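You operate a simulated robot arm through the tools that you are given. There is no shell and no other tool. Be economical: measure what you need, move in short steps, check, and stop when the job is done.

The job below is to be done with a simulated two-armed robot. You get a single attempt, and the scene is never put back.

## Task
Light both pedal lamps of the blue foot switch, then switch it off.
Fine: hold it still while you switch it on and off; one press a pedal.

It is judged by the outcome, as a careful person would: the job done as asked, and still so three seconds after it is handed in. It fails if anything else is knocked over, pushed out of place, dropped, spilled or broken.

## Robot
Two 7-joint arms with two-finger parallel grippers on one trunk, on a base that drives. Base frame: it is fixed to the floor where the robot stands at the start and does not move with it; the origin is under the middle of the robot, x ahead of it, y to its left, z up; the surface under the hand at the start is at about z = 0.88. Units: m, rad, N and s.
The left shoulder is at the start at [0.064, 0.182, 1.137], the right one opposite. With the tool pointing down near the work surface each hand reaches from about 0.3 to 0.74 m from the robot's upright axis, wherever it stands, measured 20 degrees to its own side. Places, roughly: blue foot switch power switch [0.5, 0, 0.9]; blue foot switch white pedal [0.5, 0, 0.9]; blue foot switch yellow pedal [0.5, 0.1, 0.9]. Payload 3.91 kg a hand.
The TCP of each hand is the grasp point between the finger pads, 0.03 m short of the fingertips. In the tool frame z runs along the fingers and y along their closing line. Largest opening 0.11 m; finger width 0.02, thickness 0.01; the body of the gripper, 0.048 by 0.112 m, starts 0.055 m behind the TCP.
Orientation is told as [roll, pitch, yaw] about the base's x, y, z axes, in that order, counted from this pose: with the fingers straight down and closing along the base's y, the tool's x points along the base's -x, its y along +y and its z along -z.

## Interface
- The arms move only by the tool nudge_tool. It takes "left_commands", "right_commands" or both (then of equal length, played together; a hand with none holds still); each is a list of rows, each a list of 7 numbers: the turn, a rotation vector about the base's x, y, z in units of 6 degrees (1.0 is 6 degrees), then the shift along the base's x, y, z in units of 40 mm (1.0 is 40 mm), then the gripper command, from -1 (fully open) to 1 (shut), values between in proportion. In form: [[wx, wy, wz, tx, ty, tz, grip], ...]. A call has 1 to 12 rows; each row shifts and turns the commanded pose from where the row before left it. A call with a number of a shift or a turn outside -1 to 1 is refused whole. Rows are played at 5 a second. More than 0.05 m and 0.15 rad between two rows, or a gripper value outside its range, and nothing of the call is played. Where a pose cannot be reached the arm comes as near as it can. A force on the tool above 40 N (or 10 N above the force at the start of the call, whichever is more), or a blocked arm, ends the call early, and 0.2 s more pass. Each finger travels about 0.072 m/s and halts on what it meets, pressing with about 25 N; the grip force reading is that of the motor and also rises with nothing between the fingers. The clock runs only during rows and for 0.2 s after the last one: add rows that do not move to give the fingers time. It gives the time, the measured TCP pose, the force on the tool (base axes), the opening and the grip force at its end, in the units of the frame above (readings bear some noise), with the torque about the TCP (base axes, N m) and any sound that the robot's microphone picked up, and new pictures: "pictures" is both (left out), scene, wrist or none (wrist: the cameras of the hands that moved).
- Cameras (640 x 400 px; columns grow to the right, rows downward): "scene" is now at [0.2025, 0.0156, 1.3296]; the picture's right is [0.17, -0.99, 0.00], its down [-0.54, -0.09, -0.84] and it looks along [0.82, 0.14, -0.55] (base axes); focal length 214 px, centre (320, 200). "left" rides on the left gripper at [0.072, -0.017, -0.103] in its tool frame; the picture's right is [0.23, 0.97, 0.00], its down [-0.76, 0.18, -0.62] and it looks along [-0.61, 0.14, 0.78] (tool axes); focal length 222 px, centre (320, 200). "right" rides on the right gripper at [0.072, 0.017, -0.103] in its tool frame; the picture's right is [-0.23, 0.97, 0.00], its down [-0.76, -0.18, -0.62] and it looks along [-0.61, -0.14, 0.78] (tool axes); focal length 222 px, centre (320, 200). There is no depth. A picture from a camera that has moved, and an enlarged one, comes with that camera's place and axes in the base frame and with its lens.
- move_column(by): slides the trunk up (or, below 0, down) by that many m; the arms and the scene camera ride with it, the base frame stays. It gives what a move gives, with no picture.
- drive_base(legs): drives the robot by 1 to 6 legs, each [ahead, left, turn to the left] in m, m and rad, along the robot's own axes; the way and the turn of a leg run together, so that a leg with both is an arc; at most 1.5 m and 3.142 rad a leg. The arms and the cameras ride along, it lands a little off, and it stops where it bumps. It gives what a move gives, and a new picture of the scene camera.
- pan_tilt(pan, tilt): turns the head with the scene camera to pan (to the left, within 1.396 rad either way) and tilt (down, from -0.506 to 1.204), counted from straight ahead of the robot. It gives what a move gives, and a new picture of the scene camera.
- enlarge(camera, box): a new picture of the part [left, top, right, bottom] of that camera's present view, enlarged. It takes no simulated time.
- close_job(): hands the job in; it is judged then, once.

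Work in short steps. Places have to be worked out from the pictures, the camera data and where the tool is seen: move nearer, look again, correct. Check each grasp and each placing, and mend what went wrong. You have 120 turns and 260 pictures in all, those below and enlarged ones among them. Open the grippers and draw the arms clear of the work before you hand the job in, unless the task says otherwise; then end with one line.

The tools are called after "Request:" as a command line: name --argument value ..., lists and objects as JSON in quotes. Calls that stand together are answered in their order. nudge_tool: Moves the arms, as the interface text tells. Its arguments: {"type":"object","properties":{"left_commands":{"type":"array","items":{"type":"array","items":{"type":"number"}}},"right_commands":{"type":"array","items":{"type":"array","items":{"type":"number"}}},"pictures":{"type":"string","enum":["both","scene","wrist","none"]}},"required":[]} The other tools are called the same way: move_column (by) slides the trunk up or down; drive_base (legs) drives the base; pan_tilt (pan, tilt) turns the head that bears the scene camera; enlarge (camera, box) takes an enlarged picture of a part of a camera's view; close_job () hands the job in.

At the start:

```text
time_s: 0.0
left_eef_pos: [0.3743, 0.2156, 1.2444]
left_tool_rot: [-0.001, -0.003, 0.002]
left_ft_force: [0.6, 0.6, 0.5]
left_torque: [-0.05, -0.01, 0.0]
left_finger_gap: 0.1095
left_gripper_force: 0.1
right_eef_pos: [0.4016, -0.1595, 1.1803]
right_tool_rot: [0.001, -0.001, -0.001]
right_ft_force: [-1.4, 0.3, 0.2]
right_torque: [0.0, 0.02, 0.01]
right_finger_gap: 0.1101
right_gripper_force: 0.1
trunk travel left (down, up): [-0.4, 0.114]
robot x, y, heading: [0.002, 0.0, -0.005]
head pan, tilt: [0.169, 0.581]
```

scene: 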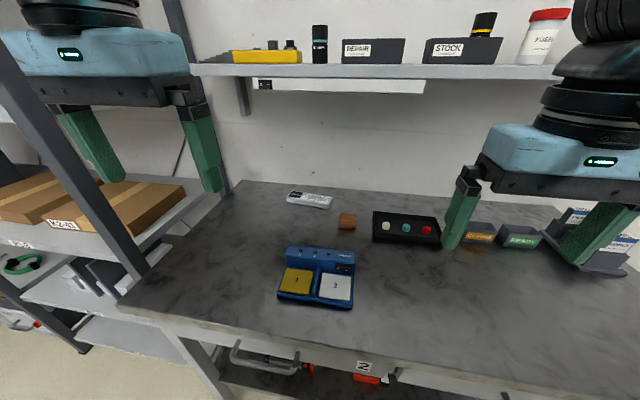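
right: 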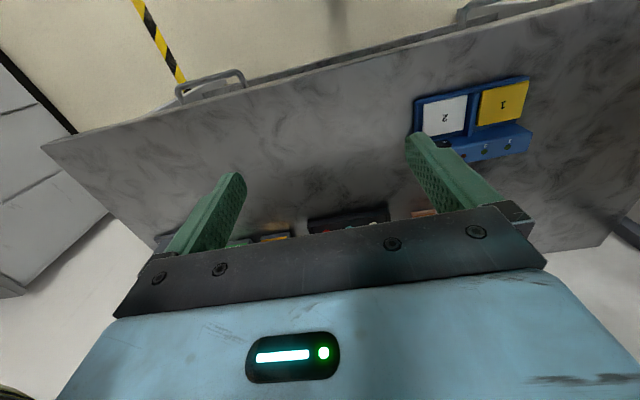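
left: 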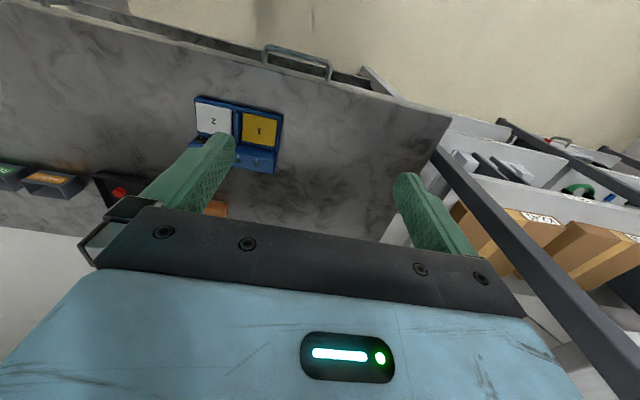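

The scene shows the blue foot switch with yellow pedal 1, white pedal 2 and a raised back strip. I enlarge it to see the switch and lamps.

Request:
enlarge --camera "scene" --box '[260, 230, 380, 320]'

Request:
enlarge --camera "right" --box '[400, 65, 550, 165]'

```text
4.44 times, centred on (320, 275) of scene
camera zoom: at [0.2025, 0.0156, 1.3296], right [0.17, -0.99, 0.0], down [-0.54, -0.09, -0.84], along [0.82, 0.14, -0.55], focal length 953 px, centre (320, -133)
```

zoom: 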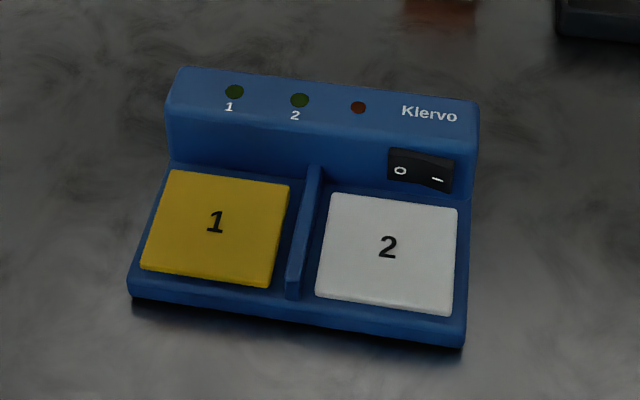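

```text
4.00 times, centred on (475, 115) of right
camera zoom: at [0.3288, -0.142, 1.2837], right [0.23, 0.97, 0.0], down [0.76, -0.18, 0.62], along [0.61, -0.14, -0.78], focal length 888 px, centre (-300, 540)
```

zoom: 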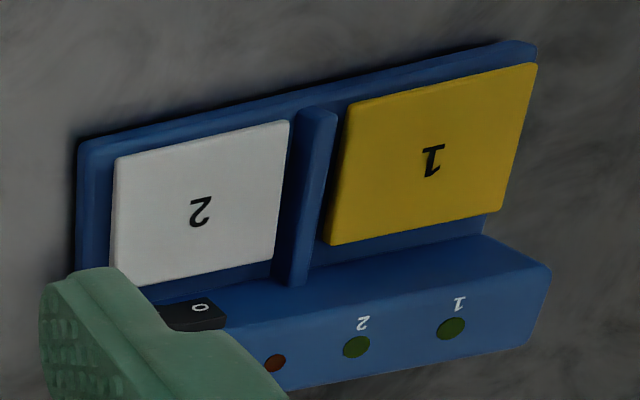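

Stereo puts the lamp strip's top at about z 0.944, x 0.554, and the body spans y from about -0.01 to 0.16. The rocker faces me on the strip's front right. I plan to hold the strip at its left end with the left hand, closing along x, and work with the right hand. First I turn and bring the left hand over.

Request:
nudge_tool --left_commands '[[0, 0, -1, 0.3, -0.1, -0.1, -1], [0, 0, -1, 0.3, -0.1, -0.1, -1], [0, 0, -1, 0.3, -0.1, -0.1, -1], [0, 0, -1, 0.3, -0.1, -0.1, -1], [0, 0, -1, 0.3, -0.1, -0.1, -1], [0, 0, -1, 0.3, -0.1, -0.1, -1], [0, 0, -1, 0.3, -0.1, -0.2, -1], [0, 0, -1, 0.3, -0.1, -0.2, -1], [0, 0, -1, 0.3, -0.1, -0.2, -1], [0, 0, -1, 0.3, -0.1, -0.2, -1], [0, 0, -1, 0.3, -0.1, -0.2, -1], [0, 0, -1, 0.3, -0.1, -0.2, -1]]' --pictures "none"

Request:
nudge_tool --left_commands '[[0, 0, -1, 0.3, -0.1, -0.2, -1], [0, 0, -1, 0.3, -0.1, -0.2, -1], [0, 0, -1, 0.3, -0.1, -0.2, -1], [0, 0, 0, 0.2, -0.1, -0.3, -1], [0, 0, 0, 0.0, 0, -0.3, -1]]'

```text
time_s: 2.6
left_eef_pos: [0.5097, 0.1776, 1.1699]
left_tool_rot: [-0.001, -0.001, -1.256]
left_ft_force: [0.4, -0.1, 0.4]
left_torque: [0.02, -0.01, 0.01]
left_finger_gap: 0.1102
left_gripper_force: 0.1
left hand out of reach, approached as far as the arm can: row 11
right_eef_pos: [0.4022, -0.1597, 1.1797]
right_tool_rot: [-0.002, 0.0, 0.0]
right_ft_force: [0.2, -1.2, 0.2]
right_torque: [0.0, 0.0, -0.04]
right_finger_gap: 0.1101
right_gripper_force: 0.1
trunk travel left (down, up): [-0.4, 0.114]
robot x, y, heading: [-0.0009, 0.002, 0.002]
head pan, tilt: [0.169, 0.581]
```

```text
time_s: 3.8
left_eef_pos: [0.5361, 0.1917, 1.1158]
left_tool_rot: [0.0, -0.002, -1.569]
left_ft_force: [0.0, 1.2, -0.9]
left_torque: [0.0, -0.02, -0.01]
left_finger_gap: 0.1097
left_gripper_force: 0.1
left hand out of reach, approached as far as the arm can: row 1, 3
right_eef_pos: [0.4019, -0.1591, 1.1811]
right_tool_rot: [0.001, -0.001, 0.0]
right_ft_force: [0.9, -0.2, -0.6]
right_torque: [-0.03, -0.01, 0.03]
right_finger_gap: 0.1101
right_gripper_force: 0.0
trunk travel left (down, up): [-0.4, 0.114]
robot x, y, heading: [0.0011, 0.0008, 0.0]
head pan, tilt: [0.169, 0.581]
camera scene: at [0.2025, 0.0162, 1.3296], right [0.17, -0.99, 0.0], down [-0.54, -0.09, -0.84], along [0.82, 0.14, -0.55], focal length 214 px, centre (320, 200)
camera left: at [0.5169, 0.2628, 1.2192], right [0.97, 0.23, 0.0], down [0.18, -0.76, 0.62], along [0.14, -0.61, -0.78], focal length 222 px, centre (320, 200)
```

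scene: 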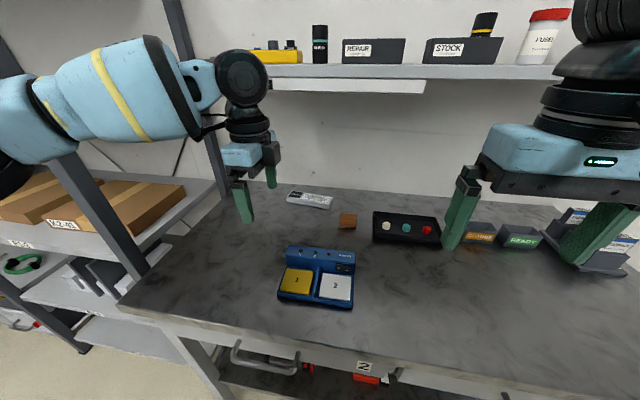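
left: 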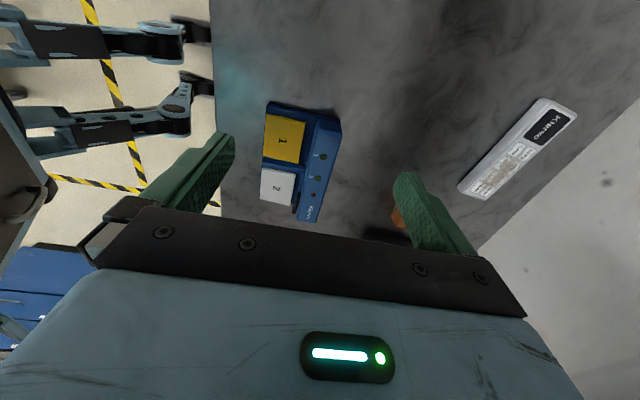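

The left hand is turned and nearly over the switch. I enlarge its view to measure the strip.

Request:
enlarge --camera "left" --box '[240, 85, 368, 235]'

Request:
nudge_tool --left_commands '[[0, 0, 0, 0.2, -0.5, -0.5, -1], [0, 0, 0, 0.2, -0.5, -0.5, -1], [0, 0, 0, 0.1, -0.4, -0.5, -1], [0, 0, 0, 0, 0, -0.5, -1]]' --pictures "both"

```text
2.67 times, centred on (304, 160) of left
camera zoom: at [0.5169, 0.2628, 1.2192], right [0.97, 0.23, 0.0], down [0.18, -0.76, 0.62], along [0.14, -0.61, -0.78], focal length 592 px, centre (363, 307)
```

zoom: 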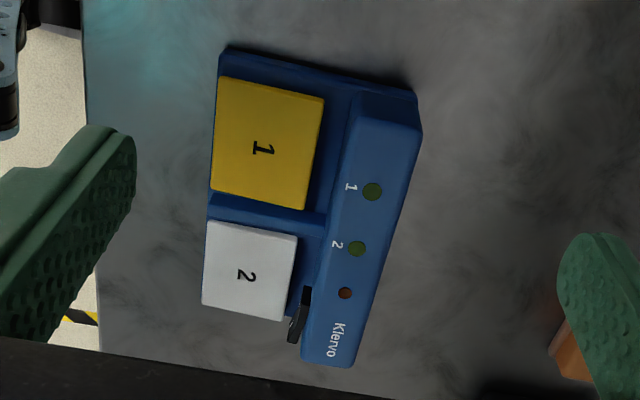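

```text
time_s: 4.8
left_eef_pos: [0.5577, 0.1872, 1.0539]
left_tool_rot: [0.0, -0.002, -1.568]
left_ft_force: [-0.5, 0.3, 0.1]
left_torque: [-0.01, -0.02, -0.03]
left_finger_gap: 0.1098
left_gripper_force: 0.0
left hand out of reach, approached as far as the arm can: row 1, 2, 3
right_eef_pos: [0.402, -0.1584, 1.1801]
right_tool_rot: [0.0, 0.001, 0.0]
right_ft_force: [-0.4, 0.7, -0.4]
right_torque: [0.02, 0.0, -0.03]
right_finger_gap: 0.1103
right_gripper_force: 0.1
trunk travel left (down, up): [-0.4, 0.114]
robot x, y, heading: [-0.0021, 0.0011, -0.0]
head pan, tilt: [0.169, 0.581]
camera scene: at [0.2025, 0.0156, 1.3296], right [0.17, -0.99, 0.0], down [-0.54, -0.09, -0.84], along [0.82, 0.14, -0.55], focal length 214 px, centre (320, 200)
camera left: at [0.5389, 0.259, 1.1562], right [0.97, 0.23, 0.0], down [0.18, -0.76, 0.62], along [0.14, -0.61, -0.78], focal length 222 px, centre (320, 200)
```

scene: 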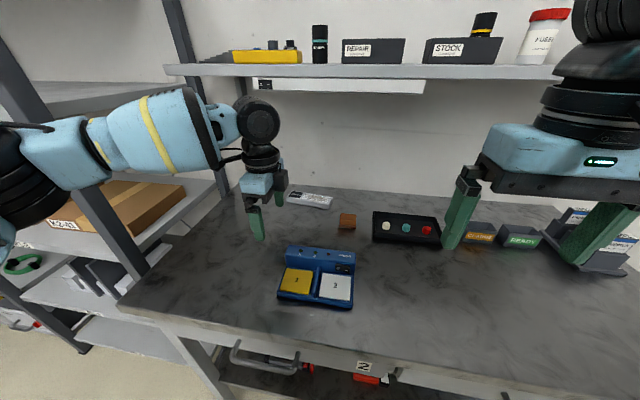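
left: 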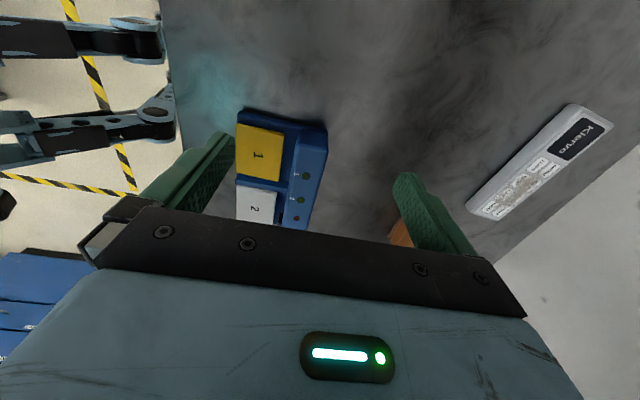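

Yaw -90° limits the left arm at y ≈ 0.187, so I raise slightly and turn the other way to yaw +90°.

Request:
nudge_tool --left_commands '[[0, 0, 1, -0.2, 0, 0.3, -1], [0, 0, 1, -0.2, 0, 0.3, -1], [0, 0, 1, -0.2, 0, 0.3, -1], [0, 0, 1, -0.2, 0, 0, -1], [0, 0, 1, -0.2, 0, 0, -1], [0, 0, 1, -0.2, 0, 0, -1], [0, 0, 1, 0, 0, 0, -1], [0, 0, 1, 0, 0, 0, -1], [0, 0, 1, 0, 0, 0, -1], [0, 0, 1, 0, 0, 0, -1], [0, 0, 1, 0, 0, 0, -1], [0, 0, 1, 0, 0, 0, -1]]' --pictures "none"

Request:
nudge_tool --left_commands '[[0, 0, 1, 0, 0, 0, -1], [0, 0, 1, 0, 0, 0, -1], [0, 0, 1, 0, 0, 0, -1], [0, 0, 1, 0, 0, 0, -1], [0, 0, 1, 0, 0, 0, -1], [0, 0, 1, 0, 0, 0, -1], [0, 0, 1, 0, 0, 0, -1], [0, 0, 1, 0, 0, 0, -1], [0, 0, 1, 0, 0, 0, -1], [0, 0, 1, 0, 0, 0, -1], [0, 0, 1, 0, 0, 0, -1], [0, 0, 1, 0, 0, 0, -1]]' --pictures "none"

Request:
nudge_tool --left_commands '[[0, 0, 1, 0.2, 0, 0, -1], [0, 0, 1, 0.2, 0, 0, -1], [0, 0, 1, 0.2, 0, 0, -1], [0, 0, 1, 0.2, 0, 0, -1], [0, 0, 1, 0.2, 0, 0, -1], [0, 0, 1, 0.2, 0, 0, -1]]'

```text
time_s: 7.4
left_eef_pos: [0.5089, 0.1878, 1.0893]
left_tool_rot: [0.0, 0.0, -0.311]
left_ft_force: [-0.9, -0.3, 0.0]
left_torque: [-0.01, 0.03, 0.01]
left_finger_gap: 0.1098
left_gripper_force: 0.1
right_eef_pos: [0.4009, -0.1599, 1.1801]
right_tool_rot: [-0.002, 0.0, 0.0]
right_ft_force: [0.1, -0.1, 0.5]
right_torque: [0.01, -0.03, 0.0]
right_finger_gap: 0.1099
right_gripper_force: 0.1
trunk travel left (down, up): [-0.4, 0.114]
robot x, y, heading: [0.0032, 0.0001, -0.003]
head pan, tilt: [0.169, 0.581]
```

```text
time_s: 10.0
left_eef_pos: [0.5104, 0.1876, 1.089]
left_tool_rot: [-0.001, -0.002, 0.947]
left_ft_force: [0.1, 0.0, -0.5]
left_torque: [0.0, 0.02, 0.03]
left_finger_gap: 0.1102
left_gripper_force: 0.1
right_eef_pos: [0.4013, -0.1596, 1.1806]
right_tool_rot: [0.0, -0.001, 0.0]
right_ft_force: [0.4, 0.9, 0.6]
right_torque: [0.02, -0.02, 0.0]
right_finger_gap: 0.1098
right_gripper_force: 0.0
trunk travel left (down, up): [-0.4, 0.114]
robot x, y, heading: [-0.0008, 0.0012, 0.004]
head pan, tilt: [0.169, 0.581]
```

```text
time_s: 11.4
left_eef_pos: [0.558, 0.196, 1.0889]
left_tool_rot: [-0.001, -0.001, 1.574]
left_ft_force: [-1.1, 0.3, -0.4]
left_torque: [0.0, -0.02, -0.01]
left_finger_gap: 0.1098
left_gripper_force: 0.1
left hand out of reach, approached as far as the arm can: row 6
right_eef_pos: [0.4012, -0.1585, 1.1801]
right_tool_rot: [0.001, 0.001, 0.0]
right_ft_force: [-0.5, 0.1, -0.9]
right_torque: [0.02, -0.02, -0.01]
right_finger_gap: 0.1101
right_gripper_force: 0.0
trunk travel left (down, up): [-0.4, 0.114]
robot x, y, heading: [-0.0016, 0.0001, -0.002]
head pan, tilt: [0.169, 0.581]
camera scene: at [0.2026, 0.0158, 1.3296], right [0.17, -0.99, 0.0], down [-0.54, -0.09, -0.84], along [0.82, 0.14, -0.55], focal length 214 px, centre (320, 200)
camera left: at [0.5747, 0.1219, 1.1923], right [-0.97, -0.23, 0.0], down [-0.18, 0.76, 0.62], along [-0.14, 0.61, -0.78], focal length 222 px, centre (320, 200)
```

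scene: 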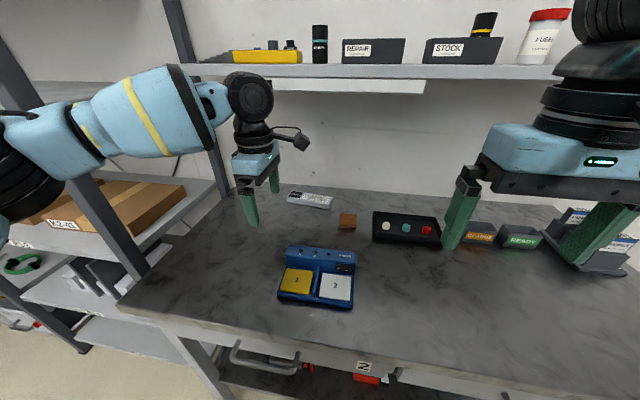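
left: 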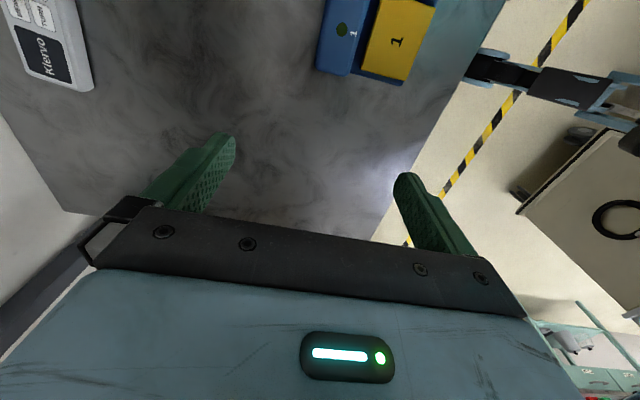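

The same limit appears with the other yaw, so it comes from height. I lower beside the switch (free table at y ≈ 0.2) and test moving inward there.

Request:
nudge_tool --left_commands '[[0, 0, 0, 0, 0.1, -0.5, -1], [0, 0, 0, 0, 0.1, -0.5, -1], [0, 0, 0, 0, 0, -0.5, -1], [0, 0, 0, 0, 0, 0, -1], [0, 0, 0, 0, -0.4, 0, -1]]' --pictures "none"

```text
time_s: 12.6
left_eef_pos: [0.5576, 0.1872, 1.0289]
left_tool_rot: [0.001, 0.0, 1.573]
left_ft_force: [0.3, 0.1, -0.3]
left_torque: [-0.01, 0.03, -0.02]
left_finger_gap: 0.1097
left_gripper_force: 0.1
right_eef_pos: [0.4016, -0.1588, 1.1802]
right_tool_rot: [0.0, 0.0, -0.001]
right_ft_force: [0.3, -0.7, 0.4]
right_torque: [0.01, 0.04, 0.0]
right_finger_gap: 0.11
right_gripper_force: 0.1
trunk travel left (down, up): [-0.4, 0.114]
robot x, y, heading: [0.0023, -0.0024, 0.004]
head pan, tilt: [0.169, 0.581]
```

That step was accepted, so I continue inward at this height. The fingertips are at z ≈ 1.0, above the strip.

Request:
nudge_tool --left_commands '[[0, 0, 0, 0, -0.4, 0, -1], [0, 0, 0, 0, -0.4, 0, -1], [0, 0, 0, 0, -0.4, 0, -1], [0, 0, 0, 0, 0, 0, -1]]'

```text
time_s: 13.6
left_eef_pos: [0.5572, 0.1803, 1.0289]
left_tool_rot: [-0.001, 0.0, 1.577]
left_ft_force: [0.1, -0.2, 0.5]
left_torque: [0.02, -0.04, 0.0]
left_finger_gap: 0.11
left_gripper_force: 0.2
left hand out of reach, approached as far as the arm can: row 1, 2, 3
right_eef_pos: [0.4006, -0.1591, 1.1807]
right_tool_rot: [0.0, 0.001, -0.001]
right_ft_force: [0.2, -0.2, 0.4]
right_torque: [-0.02, -0.02, -0.01]
right_finger_gap: 0.11
right_gripper_force: 0.0
trunk travel left (down, up): [-0.4, 0.114]
robot x, y, heading: [0.0018, -0.0044, 0.0]
head pan, tilt: [0.169, 0.581]
camera scene: at [0.2024, 0.0156, 1.3296], right [0.17, -0.99, 0.0], down [-0.54, -0.09, -0.84], along [0.82, 0.14, -0.55], focal length 214 px, centre (320, 200)
camera left: at [0.5744, 0.1073, 1.1319], right [-0.97, -0.23, 0.0], down [-0.18, 0.76, 0.62], along [-0.14, 0.61, -0.78], focal length 222 px, centre (320, 200)
```

scene: 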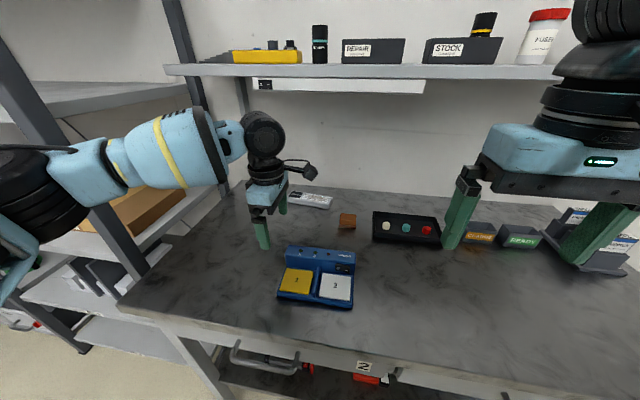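
left: 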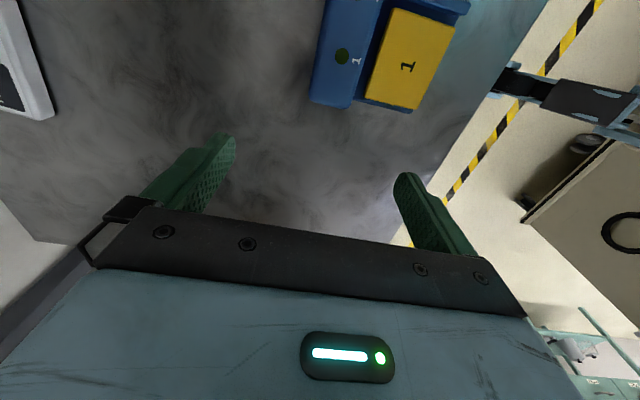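

The limit behaves like a reach of about 0.5 m from shoulder to wrist, so standing a bit nearer would help. I look down to see how much room the base has to the table.

Request:
pan_tilt --pan 0.0 --tilt 1.2

```text
time_s: 14.6
left_eef_pos: [0.5586, 0.181, 1.0295]
left_tool_rot: [-0.001, 0.0, 1.576]
left_ft_force: [-0.6, -0.7, -0.3]
left_torque: [0.02, 0.0, 0.02]
left_finger_gap: 0.1098
left_gripper_force: 0.0
right_eef_pos: [0.4021, -0.1592, 1.1803]
right_tool_rot: [0.001, 0.001, 0.001]
right_ft_force: [0.0, -0.3, -0.5]
right_torque: [0.01, -0.02, 0.01]
right_finger_gap: 0.1102
right_gripper_force: 0.0
trunk travel left (down, up): [-0.4, 0.114]
robot x, y, heading: [-0.0017, 0.0001, -0.003]
head pan, tilt: [0.0, 1.201]
camera scene: at [0.1708, 0.0005, 1.2833], right [0.0, -1.0, 0.0], down [-0.93, 0.0, -0.36], along [0.36, 0.0, -0.93], focal length 214 px, centre (320, 200)
```

scene: 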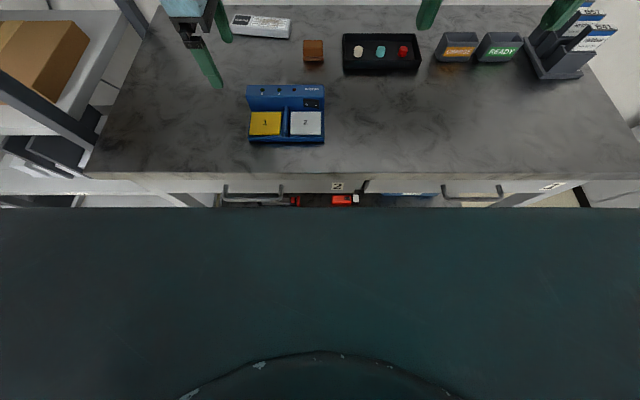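

The table front is at x ≈ 0.37, with the base hidden, so I'd rather not drive. I lower to z ≈ 0.99 with the tips at 0.96, above the strip, and test moving inward again.

Request:
nudge_tool --left_commands '[[0, 0, 0, 0, 0, -0.5, -1], [0, 0, 0, 0, 0, -0.45, -1], [0, 0, 0, 0, -0.4, 0, -1], [0, 0, 0, 0, -0.4, 0, -1], [0, 0, 0, 0, -0.4, 0, -1]]' --pictures "wrist"

Request:
pan_tilt --pan 0.1 --tilt 0.75

```text
time_s: 15.8
left_eef_pos: [0.5533, 0.1731, 0.9902]
left_tool_rot: [0.0, -0.001, 1.572]
left_ft_force: [0.0, 0.2, 0.5]
left_torque: [-0.02, 0.0, -0.01]
left_finger_gap: 0.1099
left_gripper_force: 0.0
left hand out of reach, approached as far as the arm can: row 3, 4, 5
right_eef_pos: [0.4029, -0.1591, 1.1807]
right_tool_rot: [-0.001, -0.001, 0.001]
right_ft_force: [-1.0, -0.2, 0.3]
right_torque: [0.0, -0.02, -0.01]
right_finger_gap: 0.11
right_gripper_force: 0.1
trunk travel left (down, up): [-0.4, 0.114]
robot x, y, heading: [0.0003, -0.0015, 0.0]
head pan, tilt: [0.0, 1.201]
camera left: at [0.569, 0.0987, 1.0926], right [-0.97, -0.23, 0.0], down [-0.18, 0.76, 0.62], along [-0.14, 0.61, -0.78], focal length 222 px, centre (320, 200)
```

left: 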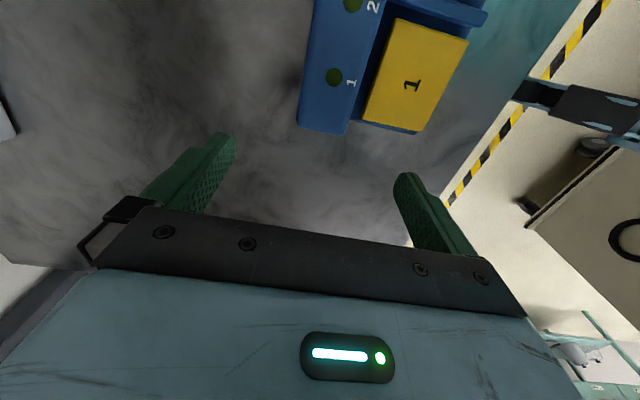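

```text
time_s: 16.7
left_eef_pos: [0.5537, 0.1722, 0.9907]
left_tool_rot: [0.001, -0.001, 1.572]
left_ft_force: [-0.5, -0.1, 0.5]
left_torque: [0.02, 0.0, 0.0]
left_finger_gap: 0.1099
left_gripper_force: 0.1
right_eef_pos: [0.401, -0.1583, 1.1798]
right_tool_rot: [0.0, -0.001, 0.001]
right_ft_force: [-0.5, 0.5, -0.2]
right_torque: [-0.01, 0.01, -0.05]
right_finger_gap: 0.1099
right_gripper_force: 0.2
trunk travel left (down, up): [-0.4, 0.114]
robot x, y, heading: [0.0042, 0.0052, 0.0]
head pan, tilt: [0.099, 0.75]
camera scene: at [0.1973, 0.0087, 1.3149], right [0.1, -1.0, 0.0], down [-0.68, -0.07, -0.73], along [0.73, 0.07, -0.68], focal length 214 px, centre (320, 200)
```

scene: 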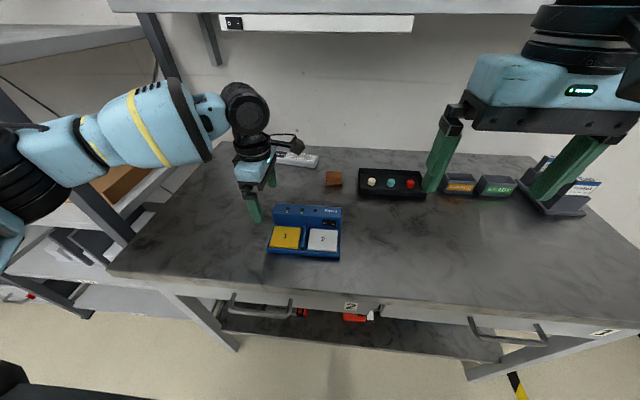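

The limit is inward, so I lean the left hand (fingers pointing down and right): the wrist stays left while the tips reach the strip's left end (y ≈ 0.135, strip x ≈ 0.538–0.571).

Request:
nudge_tool --left_commands '[[-1, 0, 0, 0, 0, 0, -1], [-1, 0, 0, 0, 0, 0, -1], [-1, 0, 0, 0, 0, 0, -1], [-1, 0, 0, 0, 0, 0, -1], [-1, 0, 0, 0, 0, 0, -1], [0, 0, 0, 0.05, -0.3, 0, -1], [0, 0, 0, 0, -0.3, 0, -1], [0, 0, 0, 0, 0, 0, -1]]'

```text
time_s: 18.5
left_eef_pos: [0.5547, 0.147, 0.9908]
left_tool_rot: [0.0, 0.524, 1.573]
left_ft_force: [-0.6, -0.3, -0.6]
left_torque: [-0.02, 0.01, -0.02]
left_finger_gap: 0.1098
left_gripper_force: 0.0
right_eef_pos: [0.4011, -0.1594, 1.1799]
right_tool_rot: [0.0, 0.001, 0.0]
right_ft_force: [-0.2, 0.3, 0.0]
right_torque: [-0.02, 0.02, -0.03]
right_finger_gap: 0.11
right_gripper_force: 0.0
trunk travel left (down, up): [-0.4, 0.114]
robot x, y, heading: [0.0043, 0.0013, -0.0]
head pan, tilt: [0.099, 0.75]
camera scene: at [0.1973, 0.0089, 1.3149], right [0.1, -0.99, 0.0], down [-0.68, -0.07, -0.73], along [0.73, 0.07, -0.68], focal length 214 px, centre (320, 200)
camera left: at [0.5703, 0.1346, 1.1159], right [-0.97, -0.2, 0.11], down [-0.18, 0.97, 0.16], along [-0.14, 0.13, -0.98], focal length 222 px, centre (320, 200)
```

scene: 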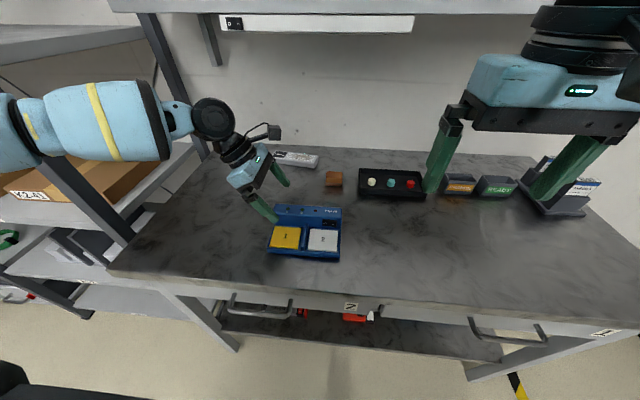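
left: 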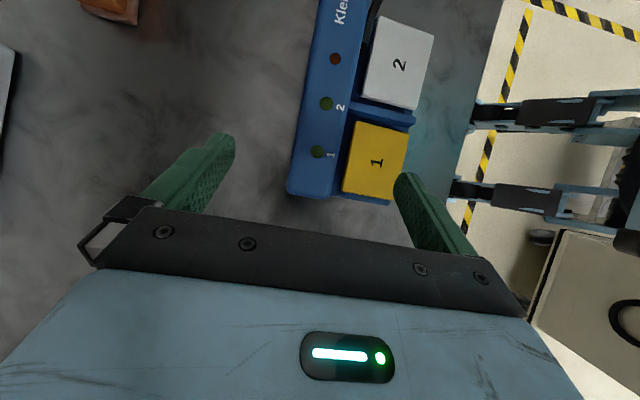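

Strip spans x 0.532–0.572, left end y ≈ 0.156, and the hand is centred. I lower so that the tips come to about z 0.928, above the pedal top (~0.913).

Request:
nudge_tool --left_commands '[[0, 0, 0, -0.06, 0, -0.45, -1], [0, 0, 0, 0, 0, -0.45, -1], [0, 0, 0, 0, 0, 0, -1]]'

Request:
enlarge --camera "scene" --box '[220, 170, 364, 260]'

```text
time_s: 19.3
left_eef_pos: [0.5518, 0.1474, 0.9549]
left_tool_rot: [0.0, 0.524, 1.572]
left_ft_force: [-0.2, -0.4, -1.1]
left_torque: [-0.02, 0.01, 0.03]
left_finger_gap: 0.11
left_gripper_force: 0.1
right_eef_pos: [0.402, -0.1582, 1.1807]
right_tool_rot: [0.0, 0.002, 0.0]
right_ft_force: [-0.8, 0.3, -0.7]
right_torque: [0.0, 0.02, -0.04]
right_finger_gap: 0.1103
right_gripper_force: 0.1
trunk travel left (down, up): [-0.4, 0.114]
robot x, y, heading: [0.0013, -0.0002, 0.0]
head pan, tilt: [0.099, 0.75]
camera scene: at [0.1972, 0.0087, 1.315], right [0.1, -1.0, 0.0], down [-0.68, -0.07, -0.73], along [0.73, 0.07, -0.68], focal length 214 px, centre (320, 200)
camera left: at [0.5687, 0.1354, 1.0803], right [-0.97, -0.2, 0.11], down [-0.18, 0.97, 0.16], along [-0.14, 0.14, -0.98], focal length 222 px, centre (320, 200)
```

scene: 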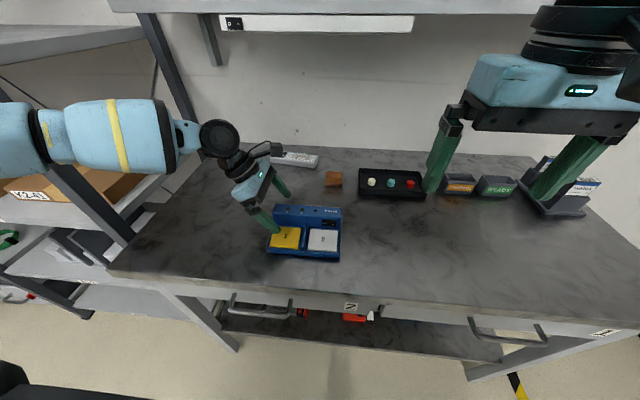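
left: 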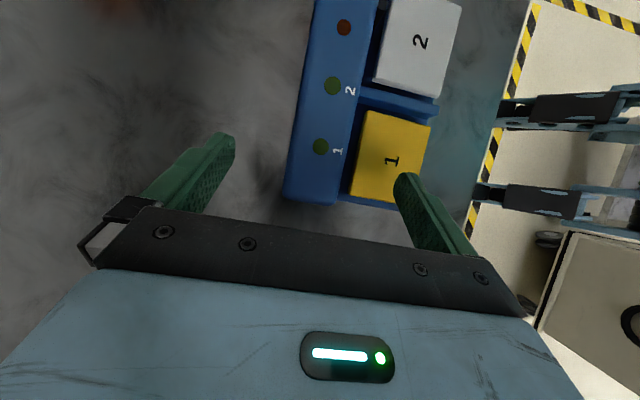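

```text
4.44 times, centred on (292, 215) of scene
camera zoom: at [0.1972, 0.0087, 1.315], right [0.1, -1.0, 0.0], down [-0.68, -0.07, -0.73], along [0.73, 0.07, -0.68], focal length 953 px, centre (444, 133)
```

zoom: 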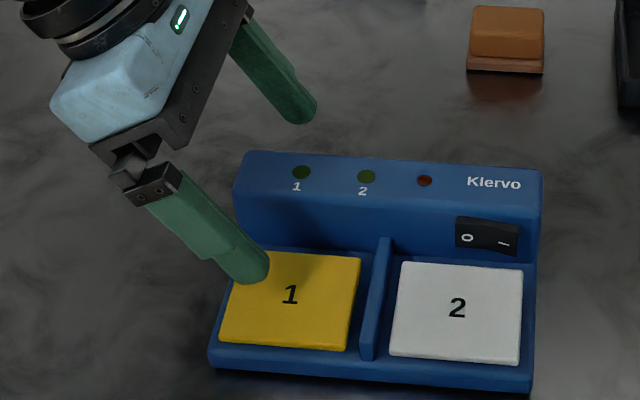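

The front finger hovers just over the pedal's rear-left corner without touching it. I close to a gap of about 50 mm first and check centring.

Request:
nudge_tool --left_commands '[[0, 0, 0, 0, 0, 0, -0.3], [0, 0, 0, 0, 0, 0, 0.05], [0, 0, 0, 0, 0, 0, 0.05]]' --pictures "wrist"

Request:
enlarge --camera "scene" --box '[220, 170, 364, 260]'

```text
time_s: 20.1
left_eef_pos: [0.5533, 0.1472, 0.9566]
left_tool_rot: [0.0, 0.522, 1.573]
left_ft_force: [0.9, -0.6, 0.1]
left_torque: [0.02, -0.02, 0.07]
left_finger_gap: 0.0522
left_gripper_force: 0.1
right_eef_pos: [0.4023, -0.1599, 1.1793]
right_tool_rot: [0.001, 0.0, -0.002]
right_ft_force: [0.3, 0.0, -0.2]
right_torque: [0.0, -0.06, 0.04]
right_finger_gap: 0.1101
right_gripper_force: 0.1
trunk travel left (down, up): [-0.4, 0.114]
robot x, y, heading: [-0.0015, 0.0033, -0.001]
head pan, tilt: [0.099, 0.75]
camera left: at [0.5687, 0.1353, 1.0804], right [-0.97, -0.2, 0.11], down [-0.18, 0.97, 0.16], along [-0.14, 0.14, -0.98], focal length 222 px, centre (320, 200)
```

left: 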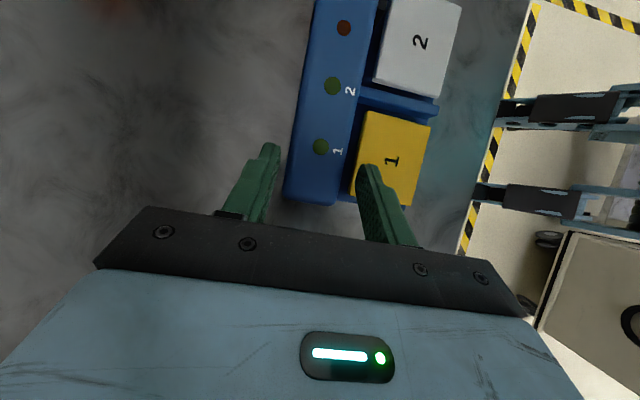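

```text
4.44 times, centred on (292, 215) of scene
camera zoom: at [0.1973, 0.0087, 1.3149], right [0.1, -1.0, 0.0], down [-0.68, -0.07, -0.73], along [0.73, 0.07, -0.68], focal length 953 px, centre (444, 133)
```

zoom: 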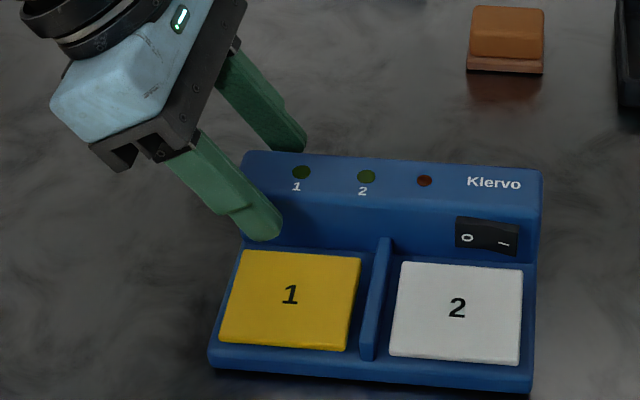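

Both fingers straddle the strip evenly. I lower 4 mm and close to grip.

Request:
nudge_tool --left_commands '[[0, 0, 0, 0, 0, -0.1, 0.05], [0, 0, 0, 0, 0, 0, 0.2], [0, 0, 0, 0, 0, 0, 0.3], [0, 0, 0, 0, 0, 0, 0.5], [0, 0, 0, 0, 0, 0, 0.7], [0, 0, 0, 0, 0, 0, 1], [0, 0, 0, 0, 0, 0, 1]]' --pictures "wrist"

Request:
enlarge --camera "scene" --box '[220, 170, 364, 260]'

```text
time_s: 21.7
left_eef_pos: [0.5533, 0.1471, 0.9517]
left_tool_rot: [0.0, 0.524, 1.574]
left_ft_force: [1.6, 0.8, 1.2]
left_torque: [-0.02, -0.06, 0.23]
left_finger_gap: 0.037
left_gripper_force: 25.0
right_eef_pos: [0.4019, -0.1584, 1.1807]
right_tool_rot: [0.001, 0.0, -0.002]
right_ft_force: [-0.3, 0.3, 0.3]
right_torque: [-0.02, -0.01, 0.03]
right_finger_gap: 0.1101
right_gripper_force: 0.1
trunk travel left (down, up): [-0.4, 0.114]
robot x, y, heading: [0.0024, 0.0005, 0.002]
head pan, tilt: [0.099, 0.75]
camera left: at [0.5687, 0.1352, 1.0763], right [-0.97, -0.2, 0.11], down [-0.18, 0.97, 0.16], along [-0.14, 0.14, -0.98], focal length 222 px, centre (320, 200)
```

left: 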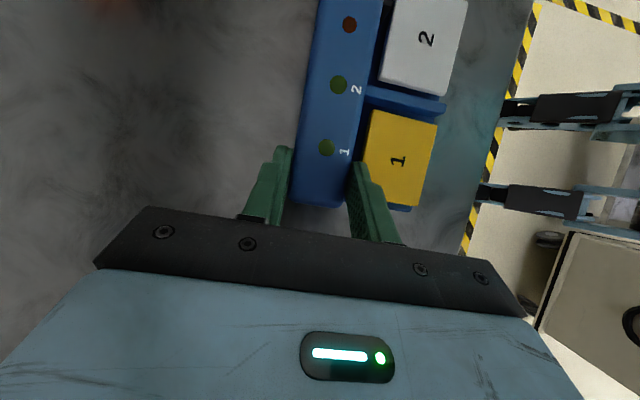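

```text
4.44 times, centred on (292, 215) of scene
camera zoom: at [0.1974, 0.0087, 1.3149], right [0.1, -1.0, 0.0], down [-0.68, -0.07, -0.73], along [0.73, 0.07, -0.68], focal length 953 px, centre (444, 133)
```

zoom: 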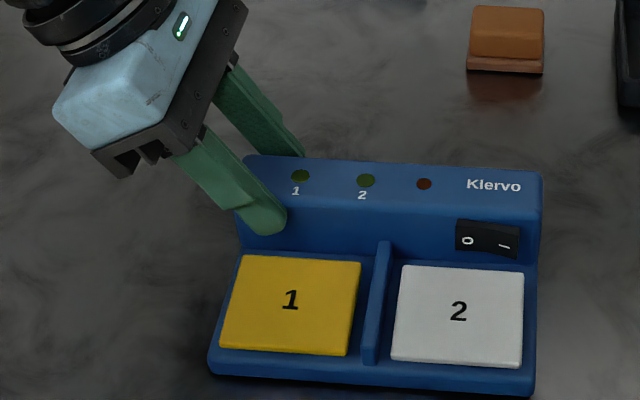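

Gripped at 37 mm. The rocker and pedals look slightly different than before, so I look closer to check for tilt.

Request:
enlarge --camera "scene" --box '[300, 200, 348, 230]'

Request:
enlarge --camera "scene" --box '[260, 200, 350, 270]'

```text
13.33 times, centred on (324, 215) of scene
camera zoom: at [0.1974, 0.0087, 1.3149], right [0.1, -1.0, 0.0], down [-0.68, -0.07, -0.73], along [0.73, 0.07, -0.68], focal length 2860 px, centre (267, 0)
```

zoom: 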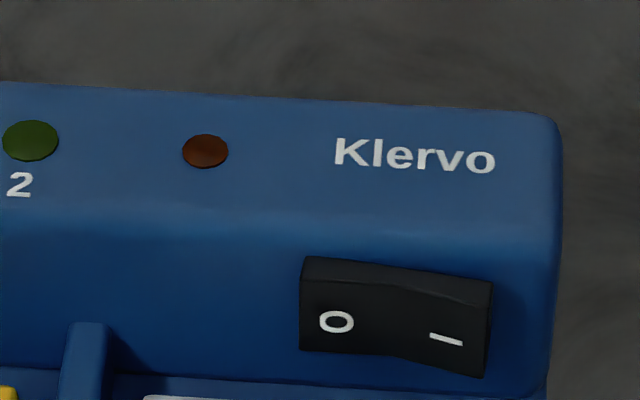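

```text
5.71 times, centred on (305, 235) of scene
camera zoom: at [0.1974, 0.0087, 1.3149], right [0.1, -1.0, 0.0], down [-0.68, -0.07, -0.73], along [0.73, 0.07, -0.68], focal length 1226 px, centre (406, 0)
```

zoom: 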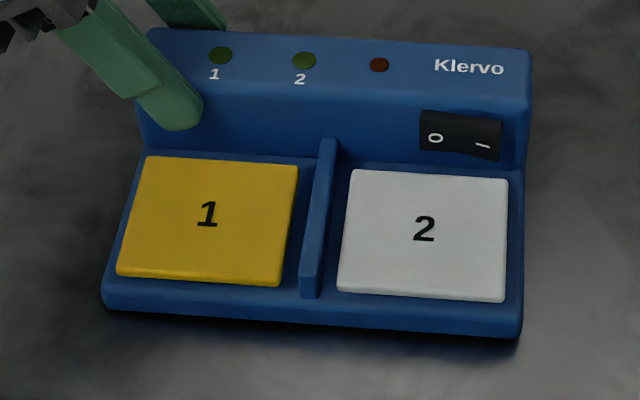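

The rocker is off (I half raised): its I half is near y 0.009, z 0.927, the O half near y 0.026, with the face at x ≈ 0.53. I tilt the right hand 42° forward and bring it toward the front right, still high.

Request:
nudge_tool --right_commands '[[0, -1, 0, 0, 0.2, -0.3, -1], [0, -1, 0, 0, 0.2, -0.3, -1], [0, -1, 0, 0, 0.3, -0.4, -1], [0, -1, 0, 0, 0.4, -0.5, -1], [0, -1, 0, 0, 0.5, -0.6, -1], [0, -1, 0, 0, 0.5, -0.6, -1], [0, -1, 0, 0, 0.5, -0.6, -1], [0, 0, 0, 0, 0, -0.6, -1]]'

```text
time_s: 23.5
left_eef_pos: [0.5527, 0.1479, 0.9519]
left_tool_rot: [-0.001, 0.522, 1.572]
left_ft_force: [0.5, -0.7, 2.4]
left_torque: [0.01, -0.15, 0.2]
left_finger_gap: 0.0369
left_gripper_force: 24.7
right_eef_pos: [0.4007, -0.0528, 1.024]
right_tool_rot: [0.002, -0.735, -0.001]
right_ft_force: [-0.2, -0.4, -0.5]
right_torque: [0.0, 0.0, -0.01]
right_finger_gap: 0.11
right_gripper_force: 0.0
trunk travel left (down, up): [-0.4, 0.114]
robot x, y, heading: [0.0002, 0.0008, -0.001]
head pan, tilt: [0.099, 0.75]
camera scene: at [0.1972, 0.0087, 1.315], right [0.1, -1.0, 0.0], down [-0.68, -0.07, -0.73], along [0.73, 0.07, -0.68], focal length 214 px, centre (320, 200)
camera right: at [0.2776, -0.0358, 1.0525], right [0.17, 0.97, 0.15], down [0.15, -0.18, 0.97], along [0.97, -0.14, -0.17], focal length 222 px, centre (320, 200)
```

scene: 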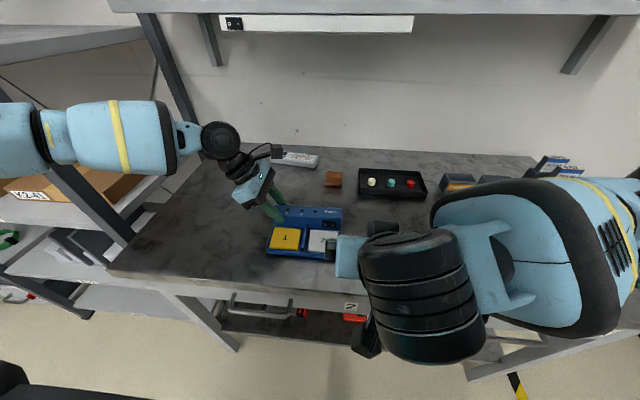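
right: 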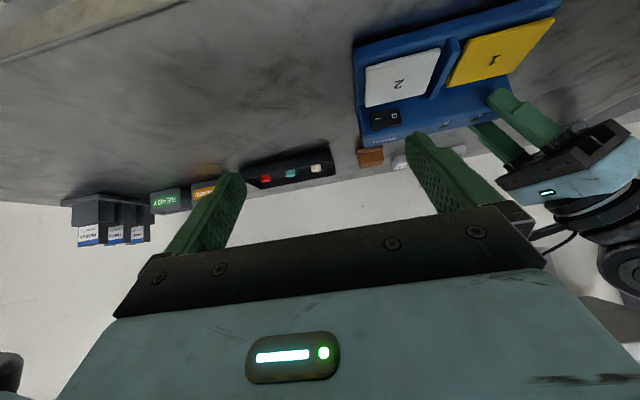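

The right hand is tilted well. I bring the +y finger in front of the rocker's I half, tip at about x 0.487, z 0.93, then measure again.

Request:
nudge_tool --right_commands '[[0, 0, 0, 0.3, 0, -0.5, -1], [0, 0, 0, 0.4, 0, -0.5, -1], [0, 0, 0, 0.4, 0, -0.4, -1], [0, 0, 0, 0.4, 0, -0.4, -1], [0, 0, 0, 0, 0, 0, -1]]'

Request:
enlarge --camera "right" --box '[340, 40, 484, 130]'

Request:
enlarge --camera "scene" --box '[270, 200, 366, 260]'

```text
time_s: 24.7
left_eef_pos: [0.5521, 0.1473, 0.9513]
left_tool_rot: [0.001, 0.522, 1.573]
left_ft_force: [0.8, 0.4, 2.9]
left_torque: [0.01, -0.05, 0.2]
left_finger_gap: 0.0369
left_gripper_force: 24.8
right_eef_pos: [0.4626, -0.0544, 0.9521]
right_tool_rot: [-0.001, -0.734, 0.0]
right_ft_force: [-0.4, 0.3, -0.2]
right_torque: [0.01, -0.01, -0.01]
right_finger_gap: 0.1096
right_gripper_force: 0.1
trunk travel left (down, up): [-0.4, 0.114]
robot x, y, heading: [-0.0008, -0.0018, -0.001]
head pan, tilt: [0.099, 0.75]
camera scene: at [0.1972, 0.0087, 1.315], right [0.1, -1.0, 0.0], down [-0.68, -0.07, -0.73], along [0.73, 0.07, -0.68], focal length 214 px, centre (320, 200)
camera right: at [0.3383, -0.0375, 0.9803], right [0.17, 0.97, 0.15], down [0.15, -0.18, 0.97], along [0.97, -0.14, -0.17], focal length 222 px, centre (320, 200)
```

scene: 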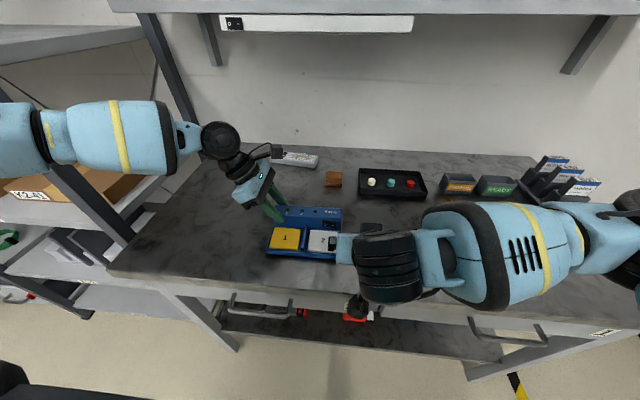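
right: 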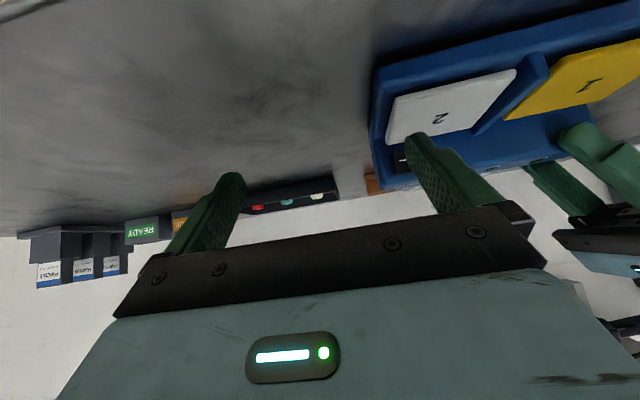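

```text
4.44 times, centred on (412, 85) of right
camera zoom: at [0.3383, -0.0375, 0.9803], right [0.17, 0.97, 0.15], down [0.15, -0.18, 0.97], along [0.97, -0.14, -0.17], focal length 987 px, centre (-89, 711)
```

zoom: 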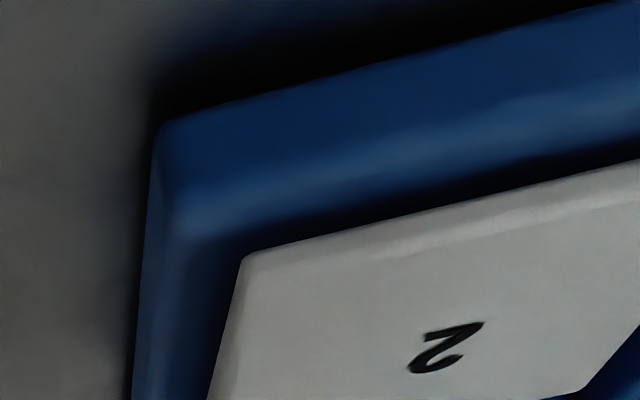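

```text
6.67 times, centred on (318, 230) of scene
camera zoom: at [0.1972, 0.0087, 1.315], right [0.1, -1.0, 0.0], down [-0.68, -0.07, -0.73], along [0.73, 0.07, -0.68], focal length 1430 px, centre (333, 0)
```

zoom: 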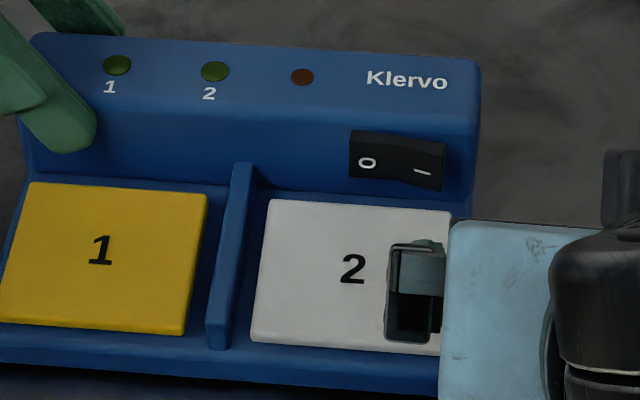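

The finger lies nearly along the scene camera's view ray, aimed at the I half at the right height but about 4 mm too far right. I shift y by +4 mm and advance 28 mm, short of contact.

Request:
nudge_tool --right_commands '[[0, 0, 0, 0.2, 0.1, 0, -1], [0, 0, 0, 0.25, 0, 0, -1], [0, 0, 0, 0.25, 0, 0, -1], [0, 0, 0, 0, 0, 0, -1]]' --pictures "none"

Request:
enlarge --camera "scene" --box '[270, 200, 366, 260]'

Request:
enlarge --camera "right" --box '[352, 70, 512, 170]'

```text
time_s: 25.7
left_eef_pos: [0.5523, 0.146, 0.9515]
left_tool_rot: [0.0, 0.525, 1.572]
left_ft_force: [1.0, 0.8, 1.9]
left_torque: [0.01, -0.04, 0.2]
left_finger_gap: 0.0369
left_gripper_force: 25.1
right_eef_pos: [0.4885, -0.0508, 0.9507]
right_tool_rot: [-0.001, -0.733, -0.001]
right_ft_force: [-0.9, 0.3, 0.1]
right_torque: [-0.01, 0.02, 0.0]
right_finger_gap: 0.1098
right_gripper_force: 0.1
trunk travel left (down, up): [-0.4, 0.114]
robot x, y, heading: [-0.0007, -0.0018, -0.002]
head pan, tilt: [0.099, 0.75]
```

```text
6.67 times, centred on (318, 230) of scene
camera zoom: at [0.1972, 0.0088, 1.315], right [0.1, -1.0, 0.0], down [-0.68, -0.07, -0.73], along [0.73, 0.07, -0.68], focal length 1430 px, centre (333, 0)
```

zoom: 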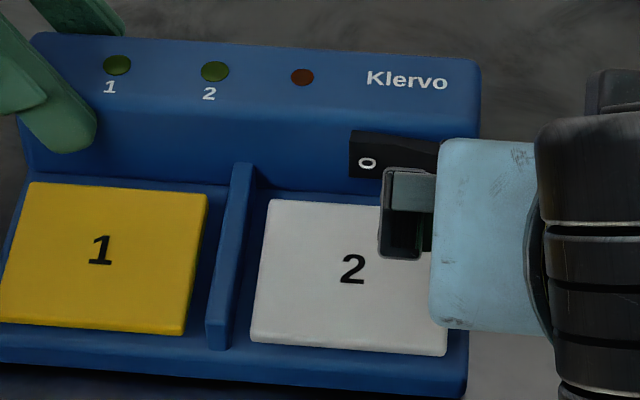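

```text
4.00 times, centred on (432, 120) of right
camera zoom: at [0.3661, -0.0336, 0.9801], right [0.17, 0.97, 0.15], down [0.15, -0.18, 0.97], along [0.97, -0.14, -0.17], focal length 888 px, centre (-128, 520)
```

zoom: 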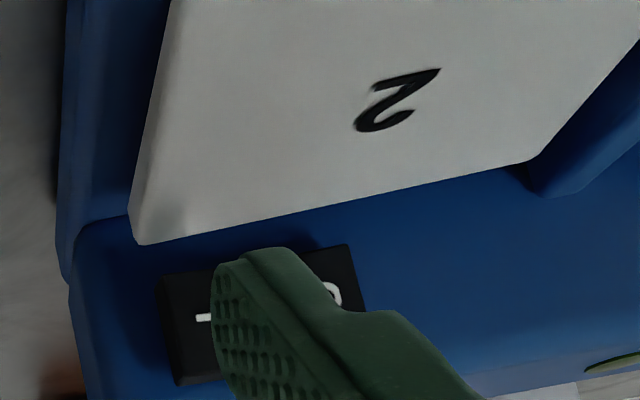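

Both views place the finger on the I half, slightly toward the middle. I shift 2 mm outward and push forward in small steps, watching force and sound.

Request:
nudge_tool --right_commands '[[0, 0, 0, 0.1, -0.05, 0, -1], [0, 0, 0, 0.1, 0, 0, -1], [0, 0, 0, 0.1, 0, 0, -1], [0, 0, 0, 0, 0, 0, -1]]' --pictures "none"

Request:
enlarge --camera "right" --box '[352, 70, 512, 170]'

```text
time_s: 26.7
left_eef_pos: [0.5527, 0.1477, 0.9513]
left_tool_rot: [0.001, 0.523, 1.572]
left_ft_force: [2.1, -0.3, 0.2]
left_torque: [0.0, -0.05, 0.32]
left_finger_gap: 0.0367
left_gripper_force: 25.3
right_eef_pos: [0.5017, -0.0533, 0.9525]
right_tool_rot: [0.0, -0.734, 0.001]
right_ft_force: [-3.7, 0.2, 0.8]
right_torque: [0.02, 0.04, 0.24]
right_finger_gap: 0.11
right_gripper_force: 0.1
trunk travel left (down, up): [-0.4, 0.114]
robot x, y, heading: [-0.0006, -0.0005, -0.001]
head pan, tilt: [0.099, 0.75]
```

```text
4.00 times, centred on (432, 120) of right
camera zoom: at [0.3783, -0.0363, 0.9811], right [0.17, 0.97, 0.15], down [0.15, -0.18, 0.97], along [0.97, -0.14, -0.18], focal length 888 px, centre (-128, 520)
```

zoom: 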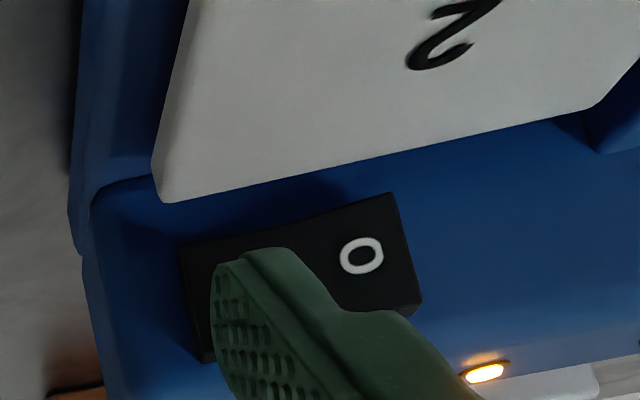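

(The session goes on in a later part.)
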